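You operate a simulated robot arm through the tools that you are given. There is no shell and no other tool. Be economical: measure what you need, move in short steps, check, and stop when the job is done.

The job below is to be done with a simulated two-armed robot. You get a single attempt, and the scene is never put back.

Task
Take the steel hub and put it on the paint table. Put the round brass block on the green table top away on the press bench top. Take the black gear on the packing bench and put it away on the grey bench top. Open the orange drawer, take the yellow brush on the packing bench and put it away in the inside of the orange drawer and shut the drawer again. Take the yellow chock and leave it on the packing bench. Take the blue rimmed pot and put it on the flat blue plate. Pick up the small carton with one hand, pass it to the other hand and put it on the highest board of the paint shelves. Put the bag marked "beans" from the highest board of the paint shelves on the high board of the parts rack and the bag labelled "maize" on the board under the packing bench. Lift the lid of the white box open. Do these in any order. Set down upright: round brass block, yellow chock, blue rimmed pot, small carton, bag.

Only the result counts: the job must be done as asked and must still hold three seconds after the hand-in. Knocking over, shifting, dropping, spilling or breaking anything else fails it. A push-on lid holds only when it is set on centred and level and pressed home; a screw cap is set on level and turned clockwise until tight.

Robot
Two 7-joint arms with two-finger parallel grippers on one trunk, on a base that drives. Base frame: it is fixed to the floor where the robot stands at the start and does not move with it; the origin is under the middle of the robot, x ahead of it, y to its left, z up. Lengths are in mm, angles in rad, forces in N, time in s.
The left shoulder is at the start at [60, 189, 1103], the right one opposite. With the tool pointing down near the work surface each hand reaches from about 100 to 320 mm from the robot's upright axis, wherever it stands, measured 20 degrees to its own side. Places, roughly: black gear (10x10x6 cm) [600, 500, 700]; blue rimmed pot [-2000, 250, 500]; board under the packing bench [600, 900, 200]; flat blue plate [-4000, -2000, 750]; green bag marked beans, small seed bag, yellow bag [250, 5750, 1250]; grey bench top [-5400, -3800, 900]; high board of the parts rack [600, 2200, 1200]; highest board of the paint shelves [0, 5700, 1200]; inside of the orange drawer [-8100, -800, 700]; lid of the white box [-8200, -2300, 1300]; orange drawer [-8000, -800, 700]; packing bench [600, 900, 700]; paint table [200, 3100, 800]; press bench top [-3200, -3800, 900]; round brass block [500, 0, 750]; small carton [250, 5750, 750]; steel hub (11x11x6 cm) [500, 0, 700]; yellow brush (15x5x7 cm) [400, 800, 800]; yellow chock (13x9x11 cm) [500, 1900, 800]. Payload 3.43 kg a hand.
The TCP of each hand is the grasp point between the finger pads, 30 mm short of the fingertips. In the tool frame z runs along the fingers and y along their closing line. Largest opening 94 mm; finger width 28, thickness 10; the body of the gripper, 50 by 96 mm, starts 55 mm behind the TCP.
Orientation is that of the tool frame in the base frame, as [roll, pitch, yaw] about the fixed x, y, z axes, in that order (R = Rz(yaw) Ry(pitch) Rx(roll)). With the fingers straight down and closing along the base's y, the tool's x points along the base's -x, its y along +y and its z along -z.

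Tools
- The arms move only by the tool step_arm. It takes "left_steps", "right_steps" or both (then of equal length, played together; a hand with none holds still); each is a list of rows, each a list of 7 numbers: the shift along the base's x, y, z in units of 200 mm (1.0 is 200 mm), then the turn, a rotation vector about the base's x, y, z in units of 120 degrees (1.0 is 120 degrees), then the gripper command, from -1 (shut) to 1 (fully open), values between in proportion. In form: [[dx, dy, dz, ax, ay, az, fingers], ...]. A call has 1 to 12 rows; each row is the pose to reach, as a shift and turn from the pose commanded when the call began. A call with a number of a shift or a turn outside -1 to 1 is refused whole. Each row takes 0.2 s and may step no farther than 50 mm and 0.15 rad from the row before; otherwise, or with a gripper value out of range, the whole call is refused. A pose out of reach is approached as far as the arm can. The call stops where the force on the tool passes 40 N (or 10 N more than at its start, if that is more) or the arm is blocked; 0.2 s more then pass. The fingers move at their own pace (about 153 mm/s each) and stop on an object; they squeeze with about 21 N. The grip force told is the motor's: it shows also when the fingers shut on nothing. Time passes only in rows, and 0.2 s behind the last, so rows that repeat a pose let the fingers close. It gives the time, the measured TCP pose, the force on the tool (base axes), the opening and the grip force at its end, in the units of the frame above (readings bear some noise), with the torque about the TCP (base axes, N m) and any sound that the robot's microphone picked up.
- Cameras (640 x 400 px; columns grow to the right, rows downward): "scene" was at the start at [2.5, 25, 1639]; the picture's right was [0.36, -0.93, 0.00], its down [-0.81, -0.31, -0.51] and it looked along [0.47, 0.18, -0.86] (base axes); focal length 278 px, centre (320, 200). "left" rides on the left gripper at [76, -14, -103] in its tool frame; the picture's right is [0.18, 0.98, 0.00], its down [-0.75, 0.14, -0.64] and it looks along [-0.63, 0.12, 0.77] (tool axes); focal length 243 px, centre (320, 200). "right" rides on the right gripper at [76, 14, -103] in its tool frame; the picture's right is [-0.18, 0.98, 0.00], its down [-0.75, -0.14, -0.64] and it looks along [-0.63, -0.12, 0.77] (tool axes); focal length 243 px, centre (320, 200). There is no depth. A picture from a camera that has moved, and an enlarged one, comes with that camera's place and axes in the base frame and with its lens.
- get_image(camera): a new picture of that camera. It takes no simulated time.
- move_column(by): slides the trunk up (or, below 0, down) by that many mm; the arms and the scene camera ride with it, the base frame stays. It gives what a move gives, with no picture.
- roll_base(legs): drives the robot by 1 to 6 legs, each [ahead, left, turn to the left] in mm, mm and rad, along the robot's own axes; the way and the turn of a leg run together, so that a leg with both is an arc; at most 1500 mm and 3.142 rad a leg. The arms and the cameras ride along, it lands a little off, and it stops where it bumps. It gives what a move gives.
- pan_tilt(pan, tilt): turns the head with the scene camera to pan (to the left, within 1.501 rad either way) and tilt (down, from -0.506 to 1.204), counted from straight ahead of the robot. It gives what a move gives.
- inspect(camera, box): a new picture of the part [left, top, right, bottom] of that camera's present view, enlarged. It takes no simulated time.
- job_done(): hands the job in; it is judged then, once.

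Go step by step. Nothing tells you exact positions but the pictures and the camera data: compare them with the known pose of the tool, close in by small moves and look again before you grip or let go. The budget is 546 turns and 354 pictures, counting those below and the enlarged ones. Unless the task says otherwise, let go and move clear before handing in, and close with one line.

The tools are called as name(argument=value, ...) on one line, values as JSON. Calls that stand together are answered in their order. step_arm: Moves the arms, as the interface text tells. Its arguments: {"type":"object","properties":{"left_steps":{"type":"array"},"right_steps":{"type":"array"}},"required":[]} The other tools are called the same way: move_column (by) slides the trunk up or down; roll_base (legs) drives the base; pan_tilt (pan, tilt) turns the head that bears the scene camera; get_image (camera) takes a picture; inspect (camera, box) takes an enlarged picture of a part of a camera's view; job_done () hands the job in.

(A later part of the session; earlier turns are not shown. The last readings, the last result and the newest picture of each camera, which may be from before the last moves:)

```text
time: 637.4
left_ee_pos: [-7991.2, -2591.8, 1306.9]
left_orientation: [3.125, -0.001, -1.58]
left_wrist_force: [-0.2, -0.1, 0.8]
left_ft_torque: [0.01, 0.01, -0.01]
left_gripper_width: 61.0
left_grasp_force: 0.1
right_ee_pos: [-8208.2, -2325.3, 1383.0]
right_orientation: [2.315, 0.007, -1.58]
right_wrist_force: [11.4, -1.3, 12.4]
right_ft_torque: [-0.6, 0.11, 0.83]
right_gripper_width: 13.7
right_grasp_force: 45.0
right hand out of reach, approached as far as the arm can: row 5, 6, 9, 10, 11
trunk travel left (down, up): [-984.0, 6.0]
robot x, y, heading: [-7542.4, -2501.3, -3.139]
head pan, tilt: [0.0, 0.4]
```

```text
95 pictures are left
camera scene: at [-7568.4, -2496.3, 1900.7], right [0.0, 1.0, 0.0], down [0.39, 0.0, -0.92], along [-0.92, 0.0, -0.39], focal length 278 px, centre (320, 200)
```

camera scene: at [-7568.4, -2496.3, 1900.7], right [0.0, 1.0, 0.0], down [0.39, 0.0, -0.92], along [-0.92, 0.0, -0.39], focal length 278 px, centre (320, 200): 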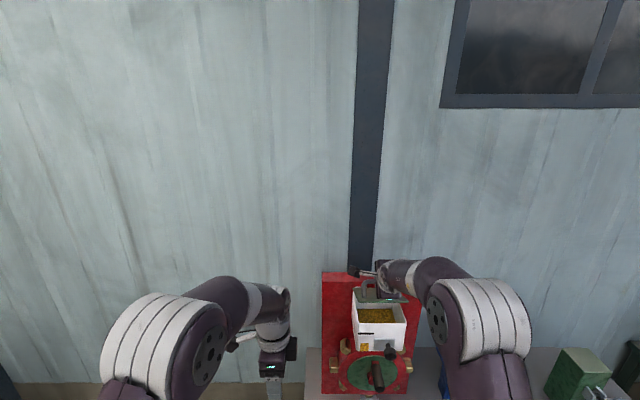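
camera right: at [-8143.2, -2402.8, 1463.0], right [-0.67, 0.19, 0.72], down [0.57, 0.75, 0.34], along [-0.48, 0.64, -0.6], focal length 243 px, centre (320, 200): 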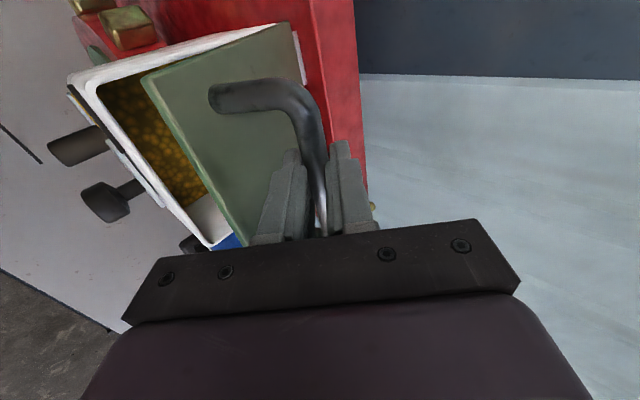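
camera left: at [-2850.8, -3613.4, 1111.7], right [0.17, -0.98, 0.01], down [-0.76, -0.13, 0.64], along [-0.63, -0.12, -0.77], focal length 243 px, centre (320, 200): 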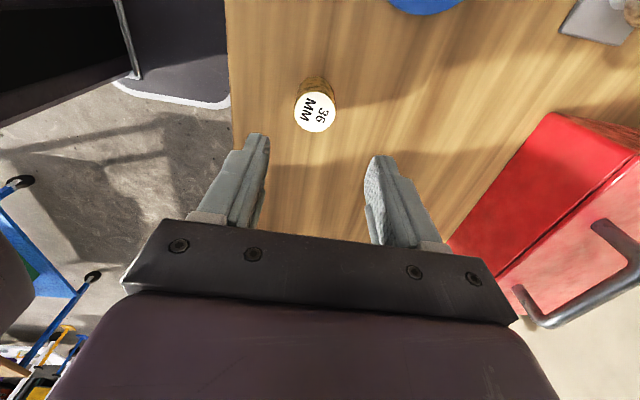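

The lid is up ~30°. While the right hand holds it, I bring the left hand forward, pitched nearly horizontal with closed fingers, below it.

step_arm(left_steps=[[0, 0.05, 0, 0, 0.06, 0, -1], [0, 0.1, 0, 0, 0.12, 0, -1], [0, 0.15, 0, 0, 0.18, 0, -1], [0, 0.25, 0, 0, 0.24, 0, -1], [0, 0.35, 0, 0, 0.3, 0, -1], [0, 0.45, 0, 0, 0.36, 0, -1], [0, 0.55, 0, 0, 0.42, 0, -1], [0, 0.65, 0, 0, 0.48, 0, -1], [0, 0.75, 0, 0, 0.54, 0, -1], [0, 0.85, 0, 0, 0.6, 0, -1], [0, 0.95, 0, 0, 0.62, 0, -1]])

get_image(camera="scene")

```text
time: 639.8
left_ee_pos: [-7990.3, -2413.9, 1304.9]
left_orientation: [1.846, -0.01, -1.573]
left_wrist_force: [0.3, -0.1, -0.2]
left_ft_torque: [0.02, 0.0, 0.0]
left_gripper_width: 0.0
left_grasp_force: 20.9
left hand out of reach, approached as far as the arm can: row 11
right_ee_pos: [-8207.5, -2325.3, 1382.2]
right_orientation: [2.32, 0.006, -1.58]
right_wrist_force: [13.8, 1.3, 12.0]
right_ft_torque: [0.0, -0.07, 0.26]
right_gripper_width: 13.5
right_grasp_force: 44.8
trunk travel left (down, up): [-984.0, 6.0]
robot x, y, heading: [-7540.3, -2498.8, -3.138]
head pan, tilt: [0.0, 0.4]
```

```text
94 pictures are left
camera scene: at [-7567.9, -2496.3, 1900.6], right [0.0, 1.0, 0.0], down [0.39, 0.0, -0.92], along [-0.92, 0.0, -0.39], focal length 278 px, centre (320, 200)
```

scene: 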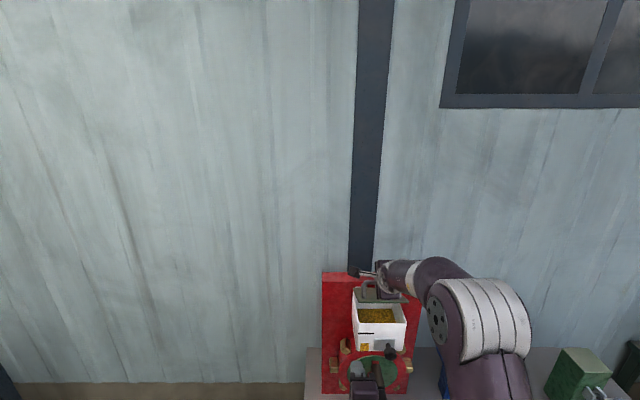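

Left is ready. I slide the left fingertips under the raised lid (y≈−2386).

step_arm(left_steps=[[0, 0.07, 0.1, 0, 0, 0, -1], [0, 0.14, 0.18, 0, 0, 0, -1], [-0.2, 0.14, 0.18, 0, 0, 0, -1], [-0.4, 0.14, 0.18, 0, 0, 0, -1], [-0.6, 0.14, 0.18, 0, 0, 0, -1], [-0.75, 0.14, 0.18, 0, 0, 0, -1], [-0.88, 0.14, 0.18, 0, 0, 0, -1], [-0.88, 0.14, 0.18, 0, 0, 0, -1]])

get_image(camera="left")

get_image(camera="right")

```text
time: 641.3
left_ee_pos: [-8137.3, -2388.3, 1344.4]
left_orientation: [1.824, -0.01, -1.57]
left_wrist_force: [19.5, -7.0, 8.1]
left_ft_torque: [0.07, 0.18, -0.07]
left_gripper_width: 0.0
left_grasp_force: 20.9
left hand out of reach, approached as far as the arm can: row 1, 2
right_ee_pos: [-8207.4, -2325.1, 1384.2]
right_orientation: [2.312, 0.008, -1.579]
right_wrist_force: [3.1, 3.7, 0.9]
right_ft_torque: [0.48, -0.16, -0.32]
right_gripper_width: 13.3
right_grasp_force: 45.4
trunk travel left (down, up): [-984.0, 6.0]
robot x, y, heading: [-7538.6, -2498.3, -3.141]
head pan, tilt: [0.0, 0.4]
stopped in row 7 (left hand): the force on the tool passed its limit (the readings are from after the stop); the commanded pose is now the measured one
```

```text
93 pictures are left
camera left: at [-8033.1, -2464.7, 1357.0], right [-0.25, -0.18, 0.95], down [0.59, 0.76, 0.29], along [-0.77, 0.63, -0.08], focal length 243 px, centre (320, 200)
```

left: 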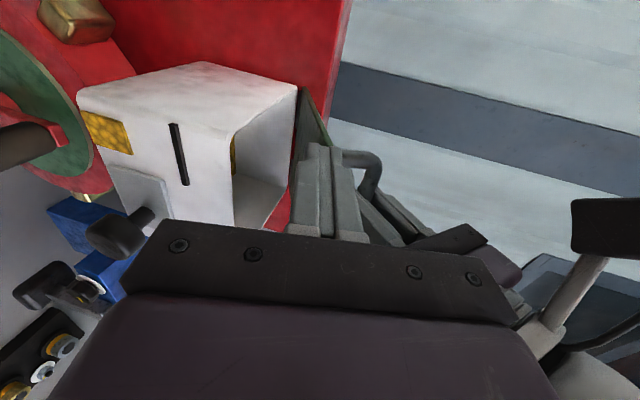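

```text
92 pictures are left
camera right: at [-8141.6, -2403.3, 1462.7], right [-0.66, 0.18, 0.73], down [0.58, 0.75, 0.33], along [-0.48, 0.64, -0.6], focal length 243 px, centre (320, 200)
```

right: 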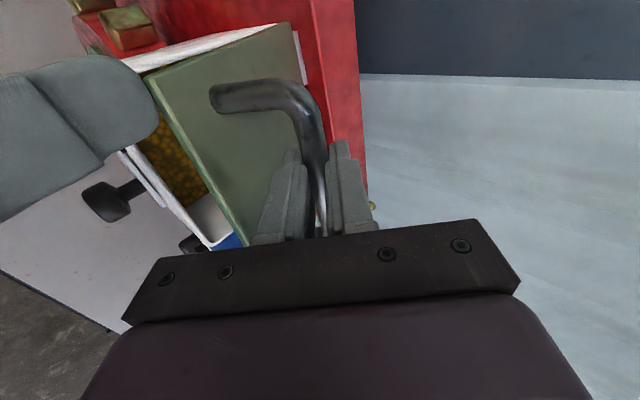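

The fingertips hit the lid's edge; I back up slightly, go 18 mm lower and slide in.

step_arm(left_steps=[[0.08, 0, 0, 0, 0, 0, -1], [0.08, 0, -0.1, 0, 0, 0, -1], [-0.05, 0, -0.105, 0, 0, 0, -1], [-0.15, 0, -0.105, 0, 0, 0, -1], [-0.22, 0, -0.105, 0, 0, 0, -1], [-0.22, 0, -0.105, 0, 0, 0, -1]])

get_image(camera="left")

```text
time: 642.7
left_ee_pos: [-8180.5, -2388.5, 1320.5]
left_orientation: [1.828, -0.011, -1.57]
left_wrist_force: [4.8, 0.2, -5.7]
left_ft_torque: [0.03, -0.17, -0.01]
left_gripper_width: 0.1
left_grasp_force: 21.7
right_ee_pos: [-8207.3, -2325.0, 1383.3]
right_orientation: [2.31, 0.006, -1.579]
right_wrist_force: [12.6, -0.9, 20.1]
right_ft_torque: [0.06, 0.04, 0.07]
right_gripper_width: 13.6
right_grasp_force: 44.9
trunk travel left (down, up): [-984.0, 6.0]
robot x, y, heading: [-7542.1, -2496.8, -3.141]
head pan, tilt: [0.0, 0.4]
```

```text
91 pictures are left
camera left: at [-8077.5, -2464.9, 1334.2], right [-0.25, -0.17, 0.95], down [0.58, 0.76, 0.29], along [-0.77, 0.63, -0.09], focal length 243 px, centre (320, 200)
```

left: 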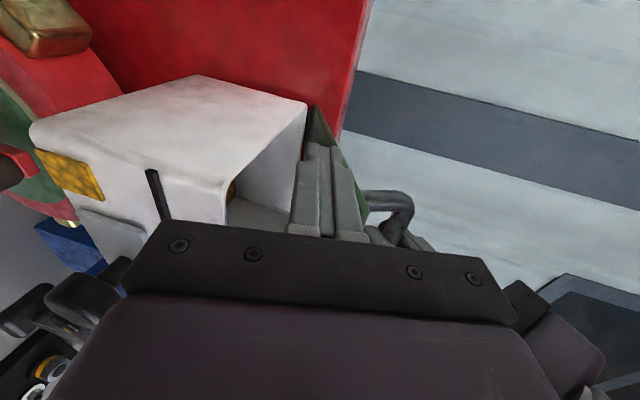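

The left fingers now support the lid from below. I release the bar with the right hand and withdraw it along its axis.

step_arm(right_steps=[[0, 0, 0, 0, 0, 0, -0.1], [0, 0, 0, 0, 0, 0, -0.1], [0.06, 0, 0.056, 0, 0, 0, -0.1], [0.14, 0, 0.13, 0, 0, 0, -0.1], [0.24, 0, 0.225, 0, 0, 0, -0.1], [0.34, 0, 0.32, 0, 0, 0, -0.1], [0.5, 0.05, 0.4, 0, 0, 0, -0.1], [0.7, 0.1, 0.4, 0, 0, 0, -0.1]])

get_image(camera="left")

```text
time: 644.5
left_ee_pos: [-8185.3, -2385.4, 1320.6]
left_orientation: [1.829, -0.009, -1.572]
left_wrist_force: [-0.2, 0.0, 0.6]
left_ft_torque: [-0.02, 0.01, 0.0]
left_gripper_width: 0.0
left_grasp_force: 21.0
right_ee_pos: [-8083.0, -2307.7, 1446.1]
right_orientation: [2.281, 0.012, -1.587]
right_wrist_force: [0.3, 0.0, -0.5]
right_ft_torque: [-0.01, -0.01, -0.01]
right_gripper_width: 42.4
right_grasp_force: 0.1
right hand out of reach, approached as far as the arm can: row 7, 8
trunk travel left (down, up): [-984.0, 6.0]
robot x, y, heading: [-7546.1, -2493.3, -3.136]
head pan, tilt: [0.0, 0.4]
```

```text
90 pictures are left
camera left: at [-8082.5, -2463.6, 1333.2], right [-0.25, -0.17, 0.95], down [0.58, 0.76, 0.29], along [-0.77, 0.63, -0.09], focal length 243 px, centre (320, 200)
```

left: 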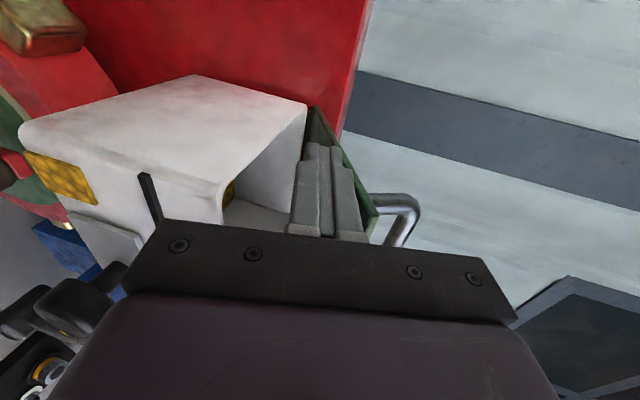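

The lid stays put. Now the left hand lifts along the arc from below.

step_arm(left_steps=[[0, 0, 0.08, 0, 0, 0, -1], [0, 0, 0.16, 0, 0, 0, -1], [-0.02, 0, 0.24, 0, 0, 0, -1], [-0.05, 0, 0.32, 0, 0, 0, -1], [-0.09, 0, 0.4, 0, 0, 0, -1], [-0.14, 0, 0.46, 0, 0, 0, -1], [-0.2, 0, 0.5, 0, 0, 0, -1], [-0.2, 0, 0.5, 0, 0, 0, -1]])

get_image(camera="left")

```text
time: 646.3
left_ee_pos: [-8227.5, -2386.6, 1417.8]
left_orientation: [1.832, -0.01, -1.572]
left_wrist_force: [-0.5, 0.3, 0.4]
left_ft_torque: [-0.01, 0.01, 0.01]
left_gripper_width: 0.1
left_grasp_force: 21.4
right_ee_pos: [-8086.2, -2307.0, 1447.4]
right_orientation: [2.281, 0.011, -1.59]
right_wrist_force: [-11.6, 0.6, 10.2]
right_ft_torque: [-1.05, -1.48, -1.07]
right_gripper_width: 42.4
right_grasp_force: 0.1
trunk travel left (down, up): [-984.0, 6.0]
robot x, y, heading: [-7542.0, -2495.6, -3.14]
head pan, tilt: [0.0, 0.4]
```

```text
89 pictures are left
camera left: at [-8124.6, -2464.1, 1432.1], right [-0.25, -0.17, 0.95], down [0.58, 0.76, 0.29], along [-0.77, 0.63, -0.09], focal length 243 px, centre (320, 200)
```

left: 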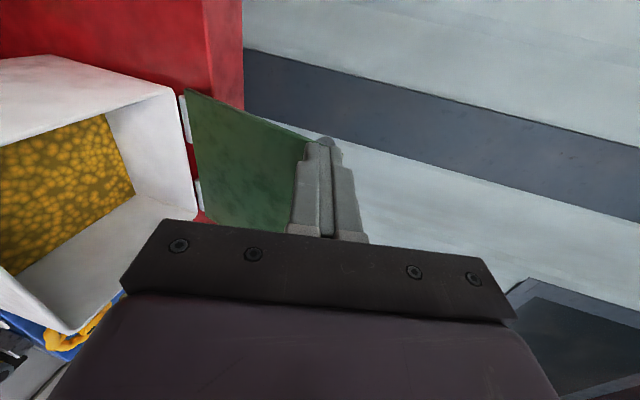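

The right hand is brushing the left; I pull the right hand clear.

step_arm(right_steps=[[0.1, 0.1, 0, 0, 0, 0, 0], [0.2, 0.25, -0.05, 0, 0, 0, 0], [0.35, 0.4, -0.1, 0, 0, 0, 0], [0.5, 0.5, -0.2, 0, 0, 0, 0], [0.6, 0.6, -0.3, 0, 0, 0, 0], [0.6, 0.6, -0.3, 0, 0, 0, 0]])

step_arm(left_steps=[[-0.1, 0, 0.0, 0, 0, 0, -1], [-0.2, 0, 0.0, 0, 0, 0, -1], [-0.3, 0, 0.0, 0, 0, 0, -1], [-0.4, 0, -0.02, 0, 0, 0, -1], [-0.45, 0, -0.04, 0, 0, 0, -1], [-0.45, 0, -0.04, 0, 0, 0, -1]])

get_image(camera="left")

```text
time: 647.7
left_ee_pos: [-8231.7, -2390.2, 1417.8]
left_orientation: [1.836, -0.009, -1.57]
left_wrist_force: [0.1, -0.3, -0.3]
left_ft_torque: [0.03, 0.01, -0.02]
left_gripper_width: 0.0
left_grasp_force: 20.8
right_ee_pos: [-7960.0, -2189.3, 1401.4]
right_orientation: [2.322, 0.006, -1.578]
right_wrist_force: [0.3, -0.7, 0.5]
right_ft_torque: [0.04, -0.01, 0.03]
right_gripper_width: 47.0
right_grasp_force: 0.0
right hand out of reach, approached as far as the arm can: row 1, 2, 3
trunk travel left (down, up): [-984.0, 6.0]
robot x, y, heading: [-7542.5, -2496.6, -3.142]
head pan, tilt: [0.0, 0.4]
```

```text
time: 649.1
left_ee_pos: [-8308.5, -2386.9, 1413.0]
left_orientation: [1.828, -0.011, -1.573]
left_wrist_force: [4.1, -0.9, 6.1]
left_ft_torque: [0.01, 0.1, -0.01]
left_gripper_width: 0.1
left_grasp_force: 20.8
left hand out of reach, approached as far as the arm can: row 5, 6
right_ee_pos: [-7954.9, -2187.2, 1402.5]
right_orientation: [2.316, 0.005, -1.579]
right_wrist_force: [0.0, -0.4, -1.0]
right_ft_torque: [0.0, -0.02, -0.01]
right_gripper_width: 47.1
right_grasp_force: 0.1
trunk travel left (down, up): [-984.0, 6.0]
robot x, y, heading: [-7544.7, -2493.9, -3.137]
head pan, tilt: [0.0, 0.4]
```

```text
88 pictures are left
camera left: at [-8204.8, -2464.0, 1426.3], right [-0.25, -0.17, 0.95], down [0.59, 0.76, 0.29], along [-0.77, 0.63, -0.09], focal length 243 px, centre (320, 200)
```

left: 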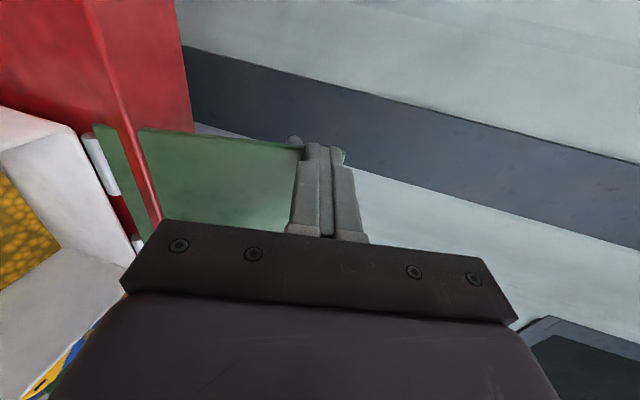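

The lid is past vertical. I withdraw the left hand and check that it stays open.

step_arm(left_steps=[[0.15, 0, 0.0, 0, 0, 0, -1], [0.35, 0, 0.0, 0, 0, 0, -1], [0.55, 0, 0, 0, 0, 0, -1], [0.75, 0, 0, 0, 0, 0, -1], [0.95, 0, 0, 0, 0, 0, -1], [0.95, 0, 0, 0, 0, 0, -1]])

roll_base(legs=[[-200, 0, 0]])

get_image(camera="scene")

```text
time: 650.5
left_ee_pos: [-8228.1, -2303.1, 1426.1]
left_orientation: [1.83, -0.011, -1.568]
left_wrist_force: [0.5, -1.0, -0.1]
left_ft_torque: [0.0, 0.01, 0.0]
left_gripper_width: 0.0
left_grasp_force: 21.1
left hand out of reach, approached as far as the arm can: row 1, 2, 3, 4, 5, 6
right_ee_pos: [-7956.8, -2185.5, 1403.3]
right_orientation: [2.317, 0.005, -1.58]
right_wrist_force: [-0.5, -1.3, 0.3]
right_ft_torque: [0.01, 0.0, -0.03]
right_gripper_width: 47.0
right_grasp_force: 0.1
trunk travel left (down, up): [-984.0, 6.0]
robot x, y, heading: [-7543.8, -2499.6, -3.137]
head pan, tilt: [0.0, 0.4]
```

```text
time: 652.1
left_ee_pos: [-8036.3, -2304.3, 1424.3]
left_orientation: [1.834, -0.011, -1.569]
left_wrist_force: [-0.9, -0.1, 0.1]
left_ft_torque: [-0.01, -0.01, 0.0]
left_gripper_width: 0.0
left_grasp_force: 20.9
right_ee_pos: [-7763.7, -2184.9, 1400.8]
right_orientation: [2.32, 0.006, -1.578]
right_wrist_force: [-0.2, -1.2, 0.7]
right_ft_torque: [-0.01, -0.02, -0.03]
right_gripper_width: 47.2
right_grasp_force: 0.1
trunk travel left (down, up): [-984.0, 6.0]
robot x, y, heading: [-7343.3, -2495.7, -3.141]
head pan, tilt: [0.0, 0.4]
```

```text
87 pictures are left
camera scene: at [-7384.0, -2495.9, 1900.2], right [0.0, 1.0, 0.0], down [0.39, 0.0, -0.92], along [-0.92, 0.0, -0.39], focal length 278 px, centre (320, 200)
```

scene: 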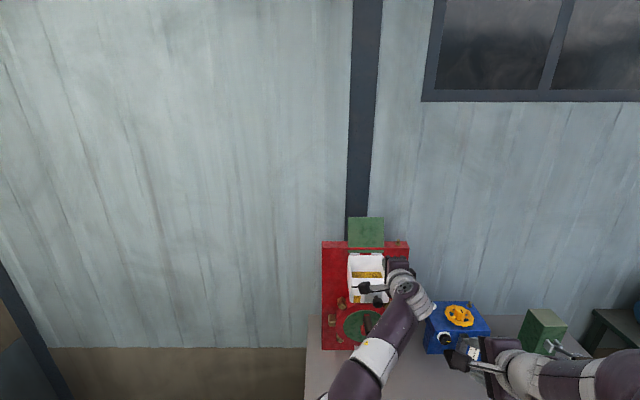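

The lid stays open. Now the orange drawer, so it is ready for the brush: I drive over and lower the trunk.

roll_base(legs=[[-120, 0, 0], [0, -1390, 0]])

move_column(by=-400)

move_column(by=-130)

pan_tilt(pan=-0.3, tilt=0.6)

get_image(camera="scene")

get_image(camera="right")

```text
time: 659.9
left_ee_pos: [-7932.5, -910.4, 1427.2]
left_orientation: [1.831, -0.009, -1.547]
left_wrist_force: [-0.4, -0.3, 0.2]
left_ft_torque: [-0.02, 0.02, 0.02]
left_gripper_width: 0.0
left_grasp_force: 21.4
right_ee_pos: [-7663.7, -785.8, 1402.2]
right_orientation: [2.318, 0.004, -1.559]
right_wrist_force: [0.6, 0.9, -0.6]
right_ft_torque: [-0.05, 0.02, -0.01]
right_gripper_width: 47.0
right_grasp_force: 0.0
trunk travel left (down, up): [-984.0, 6.0]
robot x, y, heading: [-7243.8, -1085.8, -3.124]
head pan, tilt: [0.0, 0.4]
```

```text
time: 663.8
left_ee_pos: [-7932.7, -908.6, 1025.0]
left_orientation: [1.833, -0.011, -1.548]
left_wrist_force: [0.3, 0.1, 0.3]
left_ft_torque: [-0.03, -0.02, 0.03]
left_gripper_width: 0.0
left_grasp_force: 21.8
right_ee_pos: [-7663.8, -785.4, 1001.7]
right_orientation: [2.318, 0.007, -1.557]
right_wrist_force: [1.5, 0.2, -0.4]
right_ft_torque: [0.02, 0.03, 0.01]
right_gripper_width: 47.3
right_grasp_force: 0.0
trunk travel left (down, up): [-584.0, 406.0]
robot x, y, heading: [-7241.3, -1086.0, -3.118]
head pan, tilt: [0.0, 0.4]
```

```text
time: 665.4
left_ee_pos: [-7933.4, -910.0, 895.6]
left_orientation: [1.83, -0.009, -1.549]
left_wrist_force: [0.5, -0.2, -0.1]
left_ft_torque: [-0.01, 0.01, -0.02]
left_gripper_width: 0.0
left_grasp_force: 21.6
right_ee_pos: [-7664.3, -785.1, 872.0]
right_orientation: [2.317, 0.006, -1.558]
right_wrist_force: [-0.7, 0.6, -0.5]
right_ft_torque: [0.0, -0.05, -0.03]
right_gripper_width: 47.0
right_grasp_force: 0.0
trunk travel left (down, up): [-454.0, 536.0]
robot x, y, heading: [-7243.3, -1087.7, -3.119]
head pan, tilt: [0.0, 0.4]
```

```text
time: 666.1
left_ee_pos: [-7932.6, -909.9, 895.2]
left_orientation: [1.833, -0.01, -1.548]
left_wrist_force: [-0.6, 0.0, -0.2]
left_ft_torque: [0.03, -0.02, 0.03]
left_gripper_width: 0.1
left_grasp_force: 20.5
right_ee_pos: [-7662.6, -784.8, 871.7]
right_orientation: [2.32, 0.006, -1.558]
right_wrist_force: [0.8, -0.6, -0.7]
right_ft_torque: [0.01, 0.02, -0.01]
right_gripper_width: 47.0
right_grasp_force: 0.1
trunk travel left (down, up): [-454.0, 536.0]
robot x, y, heading: [-7245.9, -1086.0, -3.119]
head pan, tilt: [-0.3, 0.6]
```

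```text
86 pictures are left
camera scene: at [-7268.4, -1061.2, 1352.2], right [0.27, 0.96, 0.0], down [0.54, -0.15, -0.83], along [-0.79, 0.23, -0.56], focal length 278 px, centre (320, 200)
```

scene: 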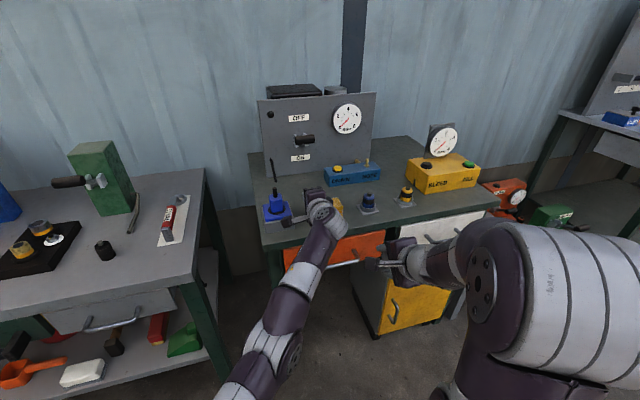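

```text
85 pictures are left
camera right: at [-7596.5, -860.5, 951.8], right [-0.67, 0.17, 0.72], down [0.56, 0.76, 0.34], along [-0.49, 0.63, -0.6], focal length 243 px, centre (320, 200)
```

right: 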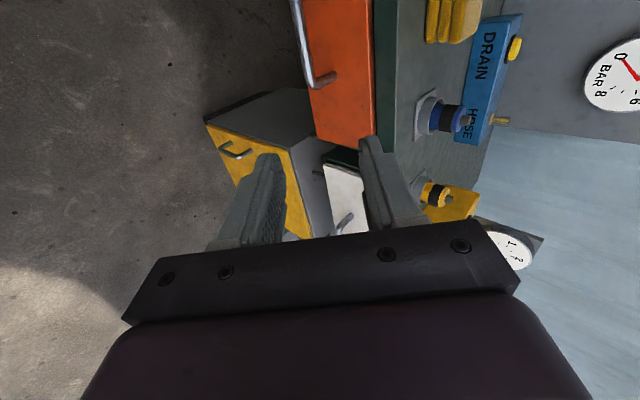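

step_arm(left_steps=[[0.2, -0.05, 0.02, 0, 0, 0, -1], [0.4, -0.1, 0.02, 0, 0, 0, -1], [0.6, -0.2, 0.02, 0, 0, 0, -1], [0.8, -0.3, 0.02, 0, 0, 0, -1], [1.0, -0.4, 0.02, 0, 0, 0, -1], [1.0, -0.5, 0.02, 0, 0, 0, -1]])

get_image(camera="scene")

```text
time: 667.5
left_ee_pos: [-7901.2, -878.8, 909.3]
left_orientation: [1.832, -0.01, -1.549]
left_wrist_force: [-0.7, 0.1, 0.5]
left_ft_torque: [-0.02, -0.03, 0.0]
left_gripper_width: 0.0
left_grasp_force: 21.2
left hand out of reach, approached as far as the arm can: row 1, 2, 3, 4, 5, 6
right_ee_pos: [-7663.4, -784.3, 871.8]
right_orientation: [2.319, 0.005, -1.558]
right_wrist_force: [0.4, 0.4, 0.7]
right_ft_torque: [0.01, -0.03, 0.04]
right_gripper_width: 47.2
right_grasp_force: 0.1
trunk travel left (down, up): [-454.0, 536.0]
robot x, y, heading: [-7243.6, -1090.6, -3.119]
head pan, tilt: [-0.3, 0.6]
```

```text
84 pictures are left
camera scene: at [-7268.4, -1061.1, 1352.2], right [0.27, 0.96, 0.0], down [0.54, -0.16, -0.83], along [-0.79, 0.23, -0.57], focal length 278 px, centre (320, 200)
```

scene: 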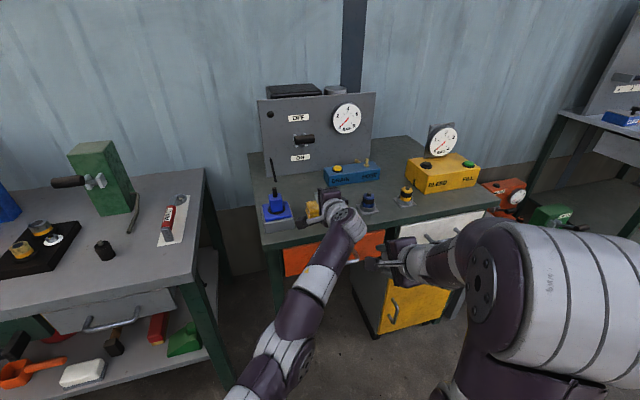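

The left arm is stuck stretched out. I back the base away and fold the left hand down.

roll_base(legs=[[-250, 0, 0]])

step_arm(left_steps=[[0.05, -0.05, 0.05, 0, -0.06, 0, -1], [0.1, -0.1, 0.1, 0, -0.12, 0, -1], [0.2, -0.15, 0.1, 0, -0.18, 0, -1], [0.3, -0.2, 0.1, 0, -0.24, 0, -1], [0.4, -0.25, 0.1, 0, -0.3, 0, -1], [0.5, -0.3, 0.1, 0, -0.36, 0, -1], [0.6, -0.35, 0.1, 0, -0.42, 0, -1], [0.7, -0.45, 0.1, 0, -0.48, 0, -1], [0.8, -0.55, 0.1, 0, -0.54, 0, -1], [0.9, -0.65, 0.1, 0, -0.6, 0, -1], [1.0, -0.75, 0.1, 0, -0.6, 0, -1]])

get_image(camera="scene")

```text
time: 669.4
left_ee_pos: [-7650.8, -870.9, 909.3]
left_orientation: [1.83, -0.01, -1.55]
left_wrist_force: [0.9, -1.2, 0.9]
left_ft_torque: [-0.02, 0.03, -0.01]
left_gripper_width: 0.1
left_grasp_force: 21.5
right_ee_pos: [-7412.5, -778.0, 872.0]
right_orientation: [2.317, 0.006, -1.56]
right_wrist_force: [1.3, 1.0, 0.2]
right_ft_torque: [0.0, 0.03, 0.03]
right_gripper_width: 47.1
right_grasp_force: 0.0
trunk travel left (down, up): [-454.0, 536.0]
robot x, y, heading: [-6995.6, -1082.9, -3.118]
head pan, tilt: [-0.3, 0.6]
```

```text
time: 671.8
left_ee_pos: [-7414.4, -1046.0, 827.3]
left_orientation: [3.09, -0.021, -1.575]
left_wrist_force: [0.7, 0.3, 0.1]
left_ft_torque: [-0.02, 0.03, -0.03]
left_gripper_width: 0.0
left_grasp_force: 21.4
left hand out of reach, approached as far as the arm can: row 1, 5, 6, 7, 8, 9, 10, 11
right_ee_pos: [-7414.5, -778.1, 871.4]
right_orientation: [2.317, 0.007, -1.559]
right_wrist_force: [-0.1, -0.4, -0.4]
right_ft_torque: [-0.02, 0.01, 0.02]
right_gripper_width: 46.9
right_grasp_force: 0.0
trunk travel left (down, up): [-454.0, 536.0]
robot x, y, heading: [-6990.9, -1084.2, -3.12]
head pan, tilt: [-0.3, 0.6]
```

```text
83 pictures are left
camera scene: at [-7019.0, -1055.6, 1352.2], right [0.28, 0.96, 0.0], down [0.54, -0.16, -0.82], along [-0.79, 0.23, -0.57], focal length 278 px, centre (320, 200)
```

scene: 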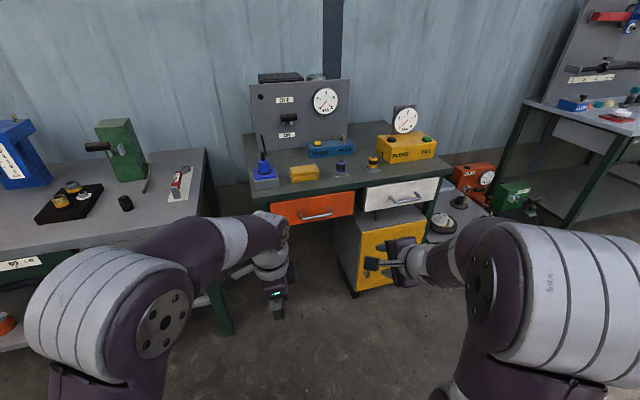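

Drawer handle is at about (−7818, −843, 714). I level the right hand and approach.

move_column(by=-110)

step_arm(right_steps=[[0, 0, 0, 0, 0.06, 0, 0], [0, 0, 0, 0, 0.12, 0, 0], [-0.05, 0, 0, 0, 0.18, 0, 0], [-0.1, 0, 0, 0, 0.23, 0, 0], [-0.1, 0, 0, 0, 0.23, 0, 0]])

roll_base(legs=[[255, 62, -0.02]])

get_image(camera="right")

```text
time: 673.2
left_ee_pos: [-7413.9, -1046.3, 715.9]
left_orientation: [3.086, -0.022, -1.576]
left_wrist_force: [-0.7, 0.3, 0.0]
left_ft_torque: [0.02, 0.01, 0.03]
left_gripper_width: 0.0
left_grasp_force: 21.0
right_ee_pos: [-7413.2, -778.4, 762.8]
right_orientation: [2.317, 0.005, -1.56]
right_wrist_force: [-1.0, 0.5, 0.5]
right_ft_torque: [-0.01, -0.02, 0.01]
right_gripper_width: 47.1
right_grasp_force: 0.1
trunk travel left (down, up): [-344.0, 646.0]
robot x, y, heading: [-6999.2, -1082.2, -3.119]
head pan, tilt: [-0.3, 0.6]
```

```text
time: 674.4
left_ee_pos: [-7414.4, -1046.1, 716.4]
left_orientation: [3.089, -0.023, -1.573]
left_wrist_force: [0.7, -0.7, -0.2]
left_ft_torque: [0.03, -0.03, -0.02]
left_gripper_width: 0.0
left_grasp_force: 21.4
right_ee_pos: [-7434.3, -778.9, 761.8]
right_orientation: [1.833, 0.009, -1.565]
right_wrist_force: [-0.2, -0.2, 0.6]
right_ft_torque: [-0.03, 0.02, -0.03]
right_gripper_width: 46.8
right_grasp_force: 0.0
trunk travel left (down, up): [-344.0, 646.0]
robot x, y, heading: [-6996.5, -1081.1, -3.123]
head pan, tilt: [-0.3, 0.6]
```

```text
time: 676.2
left_ee_pos: [-7665.4, -1102.8, 716.1]
left_orientation: [3.089, -0.023, -1.595]
left_wrist_force: [-0.2, -0.5, -0.3]
left_ft_torque: [-0.01, -0.01, 0.02]
left_gripper_width: 0.0
left_grasp_force: 21.0
right_ee_pos: [-7679.5, -833.6, 761.4]
right_orientation: [1.837, 0.011, -1.586]
right_wrist_force: [-0.7, 0.5, -0.3]
right_ft_torque: [-0.01, 0.0, 0.0]
right_gripper_width: 46.8
right_grasp_force: 0.1
trunk travel left (down, up): [-344.0, 646.0]
robot x, y, heading: [-7241.9, -1146.1, -3.141]
head pan, tilt: [-0.3, 0.6]
```

```text
82 pictures are left
camera right: at [-7584.8, -912.5, 801.0], right [-0.26, 0.18, 0.95], down [0.67, 0.74, 0.04], along [-0.7, 0.64, -0.31], focal length 243 px, centre (320, 200)
```

right: 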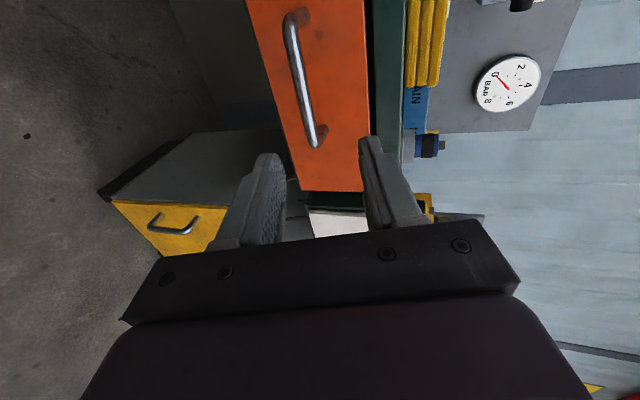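

step_arm(right_steps=[[-0.1, -0.02, -0.1, 0, 0, 0, 0], [-0.25, -0.05, -0.2, 0, 0, 0, 0], [-0.4, -0.07, -0.24, 0, 0, 0, 0], [-0.5, -0.07, -0.24, 0, 0, 0, 0], [-0.58, -0.07, -0.24, 0, 0, 0, 0], [-0.58, -0.07, -0.24, 0, 0, 0, 0]])

get_image(camera="right")

```text
time: 677.6
left_ee_pos: [-7665.2, -1102.7, 716.3]
left_orientation: [3.087, -0.024, -1.596]
left_wrist_force: [0.2, 0.9, 0.4]
left_ft_torque: [0.01, 0.02, 0.0]
left_gripper_width: 0.3
left_grasp_force: 21.0
right_ee_pos: [-7795.9, -849.1, 713.7]
right_orientation: [1.837, 0.009, -1.584]
right_wrist_force: [0.4, -0.1, -0.4]
right_ft_torque: [-0.01, -0.01, 0.01]
right_gripper_width: 46.9
right_grasp_force: 0.1
trunk travel left (down, up): [-344.0, 646.0]
robot x, y, heading: [-7241.7, -1150.0, -3.137]
head pan, tilt: [-0.3, 0.6]
```

```text
81 pictures are left
camera right: at [-7700.4, -926.5, 753.6], right [-0.26, 0.18, 0.95], down [0.67, 0.74, 0.04], along [-0.7, 0.64, -0.31], focal length 243 px, centre (320, 200)
```

right: 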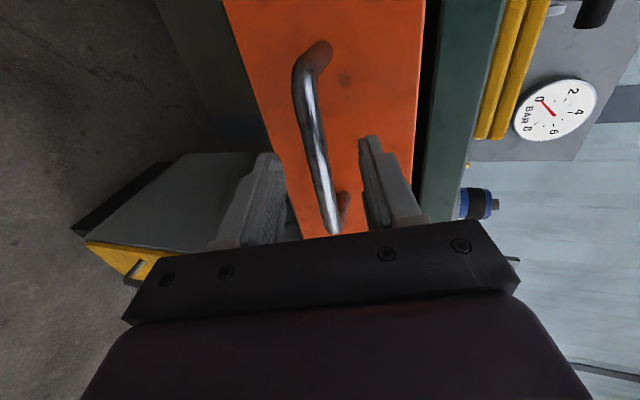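

step_arm(right_steps=[[-0.03, 0, 0, 0, 0, 0, 0], [-0.03, 0, 0, 0, 0, 0, -1], [-0.03, 0, 0, 0, 0, 0, -1], [-0.03, 0, 0, 0, 0, 0, -1]])

roll_base(legs=[[-220, 0, 0]])

get_image(camera="scene")

```text
time: 678.6
left_ee_pos: [-7664.9, -1102.8, 715.9]
left_orientation: [3.091, -0.024, -1.595]
left_wrist_force: [0.0, -0.7, -0.1]
left_ft_torque: [-0.04, 0.03, -0.01]
left_gripper_width: 0.3
left_grasp_force: 20.7
right_ee_pos: [-7800.7, -849.3, 710.4]
right_orientation: [1.841, 0.008, -1.584]
right_wrist_force: [7.8, -3.5, -11.1]
right_ft_torque: [-0.38, -0.38, -0.54]
right_gripper_width: 13.9
right_grasp_force: 44.8
trunk travel left (down, up): [-344.0, 646.0]
robot x, y, heading: [-7244.4, -1148.8, -3.143]
head pan, tilt: [-0.3, 0.6]
```

```text
time: 680.4
left_ee_pos: [-7444.1, -1102.1, 715.0]
left_orientation: [3.091, -0.022, -1.595]
left_wrist_force: [0.1, 0.4, -1.4]
left_ft_torque: [0.02, 0.0, 0.02]
left_gripper_width: 0.2
left_grasp_force: 21.6
right_ee_pos: [-7579.0, -847.6, 711.5]
right_orientation: [1.84, 0.01, -1.582]
right_wrist_force: [-1.3, -6.9, -20.5]
right_ft_torque: [-0.64, -0.49, 0.17]
right_gripper_width: 13.7
right_grasp_force: 45.4
trunk travel left (down, up): [-344.0, 646.0]
robot x, y, heading: [-7022.2, -1151.6, -3.143]
head pan, tilt: [-0.3, 0.6]
```

```text
80 pictures are left
camera scene: at [-7049.7, -1119.3, 1242.0], right [0.3, 0.96, 0.0], down [0.54, -0.17, -0.82], along [-0.79, 0.24, -0.57], focal length 278 px, centre (320, 200)
```

scene: 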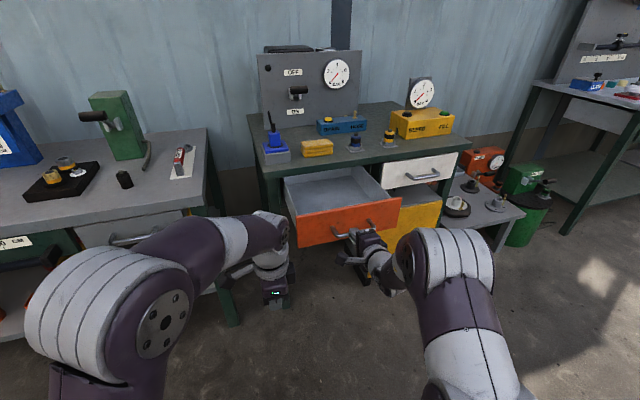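

The drawer is open and empty. I release the handle and back off, then return for the brush.

step_arm(right_steps=[[0, 0, 0, 0, 0, 0, 0], [0, 0, 0, 0, 0, 0, 0.2], [0, 0, 0, 0, 0, 0, 0.2]])

roll_base(legs=[[-300, 0, 0], [0, 0, 2.6]])

pan_tilt(pan=0, tilt=0.3)

get_image(camera="scene")

```text
time: 681.1
left_ee_pos: [-7442.9, -1103.0, 715.9]
left_orientation: [3.087, -0.022, -1.594]
left_wrist_force: [0.0, 0.4, -0.7]
left_ft_torque: [0.01, 0.01, 0.04]
left_gripper_width: 0.0
left_grasp_force: 21.5
right_ee_pos: [-7578.1, -848.8, 712.6]
right_orientation: [1.837, 0.009, -1.582]
right_wrist_force: [-0.7, -0.3, 0.3]
right_ft_torque: [-0.01, 0.01, 0.0]
right_gripper_width: 56.5
right_grasp_force: 0.0
trunk travel left (down, up): [-344.0, 646.0]
robot x, y, heading: [-7021.1, -1148.2, -3.145]
head pan, tilt: [-0.3, 0.6]
```

```text
time: 683.1
left_ee_pos: [-7169.0, -1101.7, 715.2]
left_orientation: [3.088, -0.024, -1.595]
left_wrist_force: [-0.5, 0.6, 0.5]
left_ft_torque: [0.04, 0.01, 0.01]
left_gripper_width: 0.0
left_grasp_force: 21.2
right_ee_pos: [-7306.9, -848.3, 711.5]
right_orientation: [1.841, 0.01, -1.583]
right_wrist_force: [-0.4, 1.6, -1.1]
right_ft_torque: [0.0, -0.01, -0.04]
right_gripper_width: 56.2
right_grasp_force: 0.1
trunk travel left (down, up): [-344.0, 646.0]
robot x, y, heading: [-6750.2, -1146.3, -3.139]
head pan, tilt: [-0.3, 0.6]
stopped in leg 1: the robot was blocked; the commanded pose is now the measured one
```

```text
time: 683.9
left_ee_pos: [-7170.1, -1102.8, 716.8]
left_orientation: [3.089, -0.022, -1.594]
left_wrist_force: [0.4, -0.4, -0.6]
left_ft_torque: [-0.01, 0.0, -0.01]
left_gripper_width: 0.1
left_grasp_force: 20.7
right_ee_pos: [-7306.1, -847.6, 713.1]
right_orientation: [1.837, 0.009, -1.583]
right_wrist_force: [-0.8, 0.3, -0.3]
right_ft_torque: [0.01, -0.01, 0.0]
right_gripper_width: 56.3
right_grasp_force: 0.1
trunk travel left (down, up): [-344.0, 646.0]
robot x, y, heading: [-6750.3, -1144.4, -3.139]
head pan, tilt: [0.0, 0.3]
```

```text
79 pictures are left
camera scene: at [-6783.9, -1145.1, 1269.6], right [0.0, 1.0, 0.0], down [0.3, 0.0, -0.95], along [-0.95, 0.0, -0.3], focal length 278 px, centre (320, 200)
```

scene: 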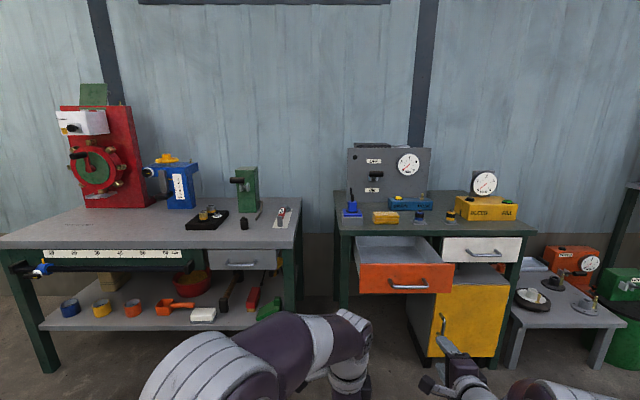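

I bumped something behind (the white cart). I move forward a little and turn to look.

roll_base(legs=[[80, 0, 0], [0, 0, 1.7]])

pan_tilt(pan=1.2, tilt=0.5)

get_image(camera="scene")

```text
time: 689.2
left_ee_pos: [-6803.2, -1567.7, 715.4]
left_orientation: [3.087, -0.023, 0.142]
left_wrist_force: [-0.6, 0.0, -0.8]
left_ft_torque: [0.01, 0.02, -0.02]
left_gripper_width: 0.2
left_grasp_force: 20.8
right_ee_pos: [-7031.4, -1742.6, 712.4]
right_orientation: [1.836, 0.007, 0.155]
right_wrist_force: [0.5, -0.6, 0.1]
right_ft_torque: [-0.01, 0.05, -0.01]
right_gripper_width: 56.4
right_grasp_force: 0.0
trunk travel left (down, up): [-344.0, 646.0]
robot x, y, heading: [-6827.1, -1144.4, -1.402]
head pan, tilt: [0.0, 0.3]
```

```text
time: 690.6
left_ee_pos: [-6803.9, -1568.1, 715.6]
left_orientation: [3.087, -0.022, 0.141]
left_wrist_force: [0.4, -1.1, 0.4]
left_ft_torque: [0.04, -0.01, 0.0]
left_gripper_width: 0.0
left_grasp_force: 21.0
right_ee_pos: [-7031.1, -1743.6, 712.1]
right_orientation: [1.838, 0.01, 0.152]
right_wrist_force: [0.3, 0.1, 0.5]
right_ft_torque: [0.02, 0.0, 0.0]
right_gripper_width: 56.4
right_grasp_force: 0.0
trunk travel left (down, up): [-344.0, 646.0]
robot x, y, heading: [-6829.3, -1146.3, -1.398]
head pan, tilt: [1.201, 0.499]
```

```text
78 pictures are left
camera scene: at [-6750.6, -1104.7, 1251.3], right [-0.2, -0.98, 0.0], down [-0.47, 0.1, -0.88], along [0.86, -0.18, -0.48], focal length 278 px, centre (320, 200)
```

scene: 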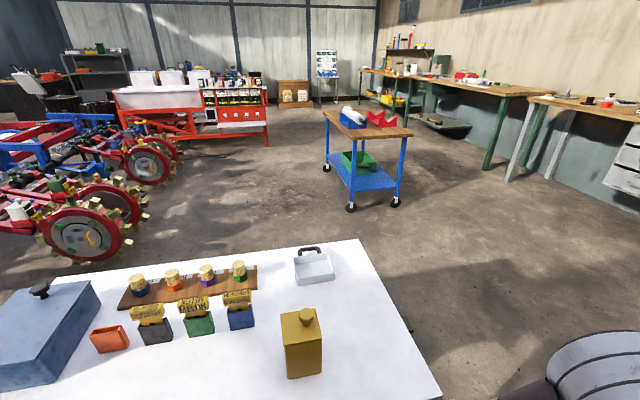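

Everything on it stands. I route south of the tables back toward the packing bench.

roll_base(legs=[[1150, -200, 0], [0, 0, 1.4], [1300, -550, 0], [1450, 0, 0], [1450, 150, 0], [1000, 750, 0]])

pan_tilt(pan=0.5, tilt=0.35)

get_image(camera="scene")

```text
time: 725.9
left_ee_pos: [-1252.0, -2002.9, 716.7]
left_orientation: [3.087, -0.024, 1.531]
left_wrist_force: [0.5, -0.7, 0.0]
left_ft_torque: [0.0, -0.03, 0.01]
left_gripper_width: 0.0
left_grasp_force: 21.1
right_ee_pos: [-1119.8, -2258.8, 711.9]
right_orientation: [1.836, 0.008, 1.542]
right_wrist_force: [0.5, -0.5, -0.5]
right_ft_torque: [0.0, -0.01, 0.0]
right_gripper_width: 56.2
right_grasp_force: 0.0
trunk travel left (down, up): [-344.0, 646.0]
robot x, y, heading: [-1669.9, -1951.6, -0.019]
head pan, tilt: [1.201, 0.499]
```

```text
time: 727.0
left_ee_pos: [-1253.2, -2002.7, 716.6]
left_orientation: [3.086, -0.023, 1.53]
left_wrist_force: [0.2, -0.3, -1.2]
left_ft_torque: [-0.01, -0.02, -0.03]
left_gripper_width: 0.0
left_grasp_force: 20.9
right_ee_pos: [-1121.1, -2258.9, 711.4]
right_orientation: [1.838, 0.009, 1.544]
right_wrist_force: [-0.4, 0.0, 0.2]
right_ft_torque: [0.03, 0.01, 0.0]
right_gripper_width: 56.2
right_grasp_force: 0.1
trunk travel left (down, up): [-344.0, 646.0]
robot x, y, heading: [-1670.7, -1951.1, -0.018]
head pan, tilt: [0.499, 0.351]
```

```text
77 pictures are left
camera scene: at [-1649.6, -1906.7, 1264.9], right [0.47, -0.88, 0.0], down [-0.3, -0.16, -0.94], along [0.83, 0.44, -0.34], focal length 278 px, centre (320, 200)
```

scene: 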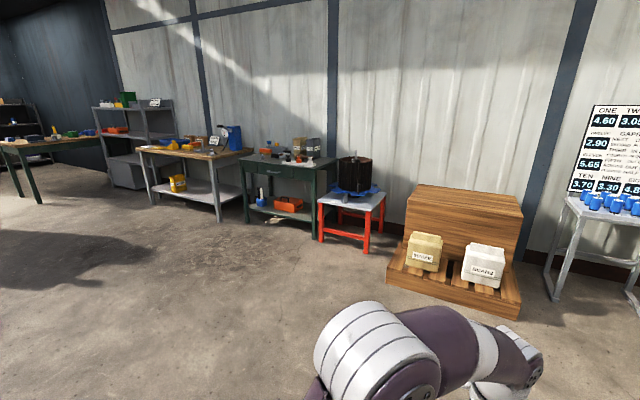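

pan_tilt(pan=1.5, tilt=0.25)

get_image(camera="scene")

```text
time: 728.3
left_ee_pos: [-1252.1, -2002.5, 715.5]
left_orientation: [3.087, -0.023, 1.531]
left_wrist_force: [0.0, 0.3, 0.0]
left_ft_torque: [-0.02, 0.0, 0.02]
left_gripper_width: 0.0
left_grasp_force: 20.4
right_ee_pos: [-1119.7, -2258.4, 711.6]
right_orientation: [1.838, 0.01, 1.543]
right_wrist_force: [0.8, 0.9, -0.4]
right_ft_torque: [-0.02, 0.01, -0.02]
right_gripper_width: 56.6
right_grasp_force: 0.1
trunk travel left (down, up): [-344.0, 646.0]
robot x, y, heading: [-1674.9, -1949.8, -0.016]
head pan, tilt: [1.499, 0.25]
```

```text
76 pictures are left
camera scene: at [-1723.8, -1857.1, 1274.4], right [1.0, -0.09, 0.0], down [-0.02, -0.25, -0.97], along [0.08, 0.97, -0.25], focal length 278 px, centre (320, 200)
```

scene: 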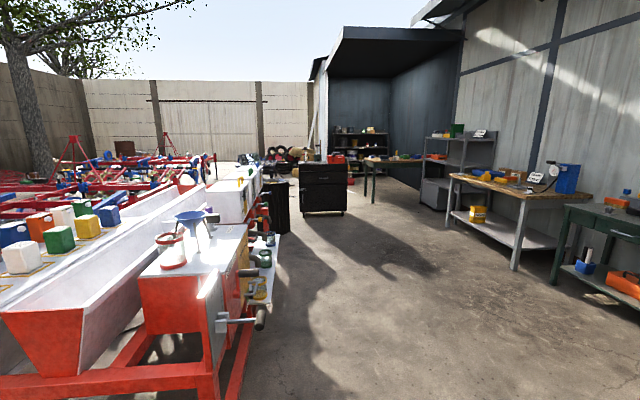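

The pot is on a side shelf of the red machine. First the brush: I drive to the packing bench.

roll_base(legs=[[430, 880, 0.018], [430, 880, 0], [430, 880, 0]])

move_column(by=300)

pan_tilt(pan=0, tilt=0.6)

get_image(camera="scene")

```text
time: 742.9
left_ee_pos: [59.1, 659.9, 716.4]
left_orientation: [3.086, -0.023, 1.538]
left_wrist_force: [0.2, 0.8, -0.4]
left_ft_torque: [0.0, -0.03, 0.02]
left_gripper_width: 0.0
left_grasp_force: 20.7
right_ee_pos: [192.9, 404.2, 712.2]
right_orientation: [1.839, 0.009, 1.551]
right_wrist_force: [0.5, 0.4, -0.2]
right_ft_torque: [-0.01, -0.01, -0.02]
right_gripper_width: 56.6
right_grasp_force: 0.0
trunk travel left (down, up): [-344.0, 646.0]
robot x, y, heading: [-361.0, 710.7, -0.008]
head pan, tilt: [1.499, 0.25]
```

```text
time: 745.9
left_ee_pos: [59.0, 659.1, 1016.1]
left_orientation: [3.087, -0.023, 1.538]
left_wrist_force: [0.2, 0.4, -0.2]
left_ft_torque: [0.03, 0.03, -0.01]
left_gripper_width: 0.0
left_grasp_force: 21.4
right_ee_pos: [191.8, 404.6, 1012.2]
right_orientation: [1.838, 0.009, 1.549]
right_wrist_force: [0.1, 0.2, -1.2]
right_ft_torque: [0.0, -0.01, 0.02]
right_gripper_width: 56.4
right_grasp_force: 0.0
trunk travel left (down, up): [-644.0, 346.0]
robot x, y, heading: [-357.9, 706.6, -0.008]
head pan, tilt: [1.499, 0.25]
```

```text
time: 747.5
left_ee_pos: [59.2, 659.0, 1017.3]
left_orientation: [3.086, -0.023, 1.538]
left_wrist_force: [0.0, -0.4, 0.3]
left_ft_torque: [-0.01, -0.06, -0.01]
left_gripper_width: 0.0
left_grasp_force: 21.1
right_ee_pos: [191.7, 405.0, 1012.6]
right_orientation: [1.839, 0.012, 1.548]
right_wrist_force: [0.5, -0.1, -0.3]
right_ft_torque: [-0.01, -0.06, 0.02]
right_gripper_width: 56.2
right_grasp_force: 0.0
trunk travel left (down, up): [-644.0, 346.0]
robot x, y, heading: [-361.2, 710.5, -0.011]
head pan, tilt: [0.0, 0.6]
```

```text
75 pictures are left
camera scene: at [-332.4, 708.4, 1542.2], right [-0.01, -1.0, 0.0], down [-0.56, 0.0, -0.83], along [0.83, -0.01, -0.56], focal length 278 px, centre (320, 200)
```

scene: 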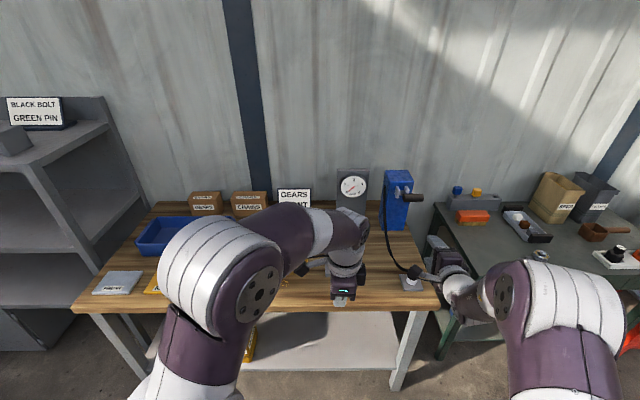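

I fold the right arm back first so it stays clear of the pump, then approach the brush with the left hand.

step_arm(right_steps=[[-0.1, 0, 0, 0, 0.06, 0, 0], [-0.2, 0, 0, 0, 0.12, 0, 0], [-0.3, 0, 0, 0, 0.18, 0, 0], [-0.4, 0, 0, 0, 0.24, 0, 0], [-0.5, 0, 0, 0, 0.3, 0, 0], [-0.6, 0, 0, 0, 0.36, 0, 0], [-0.7, 0, 0, 0, 0.42, 0, 0], [-0.8, 0, 0, 0, 0.48, 0, 0], [-0.8, 0, 0, 0, 0.54, 0, 0], [-0.8, 0, 0, 0, 0.6, 0, 0]], left_steps=[[0, 0.1, 0, 0, 0, 0, 0.6], [0, 0.2, 0, 0, 0, 0, 0.6], [0, 0.3, 0, 0, 0, 0, 0.6], [0, 0.4, 0, 0, 0, 0, 0.6], [0, 0.5, 0, 0, 0, 0, 0.6], [0, 0.6, 0, 0, 0, 0, 0.6], [0, 0.6, 0, 0, 0, 0, 0.6], [0, 0.6, 0, 0, 0, 0, 0.6], [0, 0.6, 0, 0, 0, 0, 0.6], [0, 0.6, 0, 0, 0, 0, 0.6]])

roll_base(legs=[[345, 50, 0]])

get_image(camera="left")

```text
time: 749.7
left_ee_pos: [59.8, 780.8, 1014.7]
left_orientation: [3.089, -0.024, 1.539]
left_wrist_force: [-0.4, 0.4, -0.8]
left_ft_torque: [0.01, -0.02, -0.02]
left_gripper_width: 75.1
left_grasp_force: 0.1
right_ee_pos: [32.9, 403.5, 1012.5]
right_orientation: [3.097, 0.024, 1.574]
right_wrist_force: [-0.1, -0.9, -0.5]
right_ft_torque: [-0.02, -0.04, -0.04]
right_gripper_width: 47.1
right_grasp_force: 0.0
trunk travel left (down, up): [-644.0, 346.0]
robot x, y, heading: [-359.1, 707.5, -0.006]
head pan, tilt: [0.0, 0.6]
```

```text
time: 752.0
left_ee_pos: [408.9, 830.2, 1016.1]
left_orientation: [3.088, -0.023, 1.539]
left_wrist_force: [0.5, -0.5, -0.4]
left_ft_torque: [0.02, 0.01, 0.02]
left_gripper_width: 75.3
left_grasp_force: 0.1
right_ee_pos: [381.2, 453.1, 1012.9]
right_orientation: [3.094, 0.021, 1.576]
right_wrist_force: [0.4, -0.7, -0.1]
right_ft_torque: [0.01, 0.02, -0.03]
right_gripper_width: 47.2
right_grasp_force: 0.1
trunk travel left (down, up): [-644.0, 346.0]
robot x, y, heading: [-14.4, 758.1, -0.008]
head pan, tilt: [0.0, 0.6]
```

```text
74 pictures are left
camera left: at [390.3, 903.4, 1119.6], right [0.99, 0.15, 0.06], down [0.08, -0.77, 0.63], along [0.14, -0.62, -0.77], focal length 243 px, centre (320, 200)
```

left: 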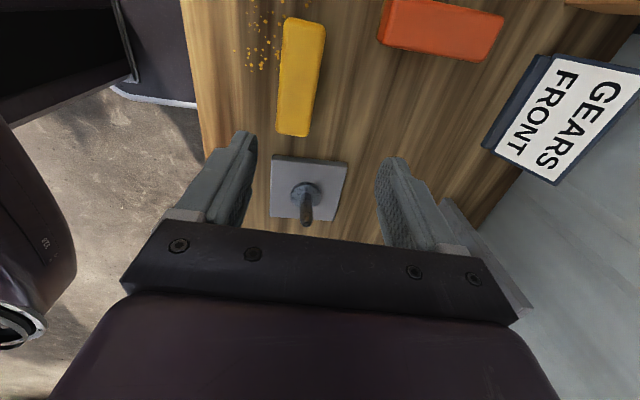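

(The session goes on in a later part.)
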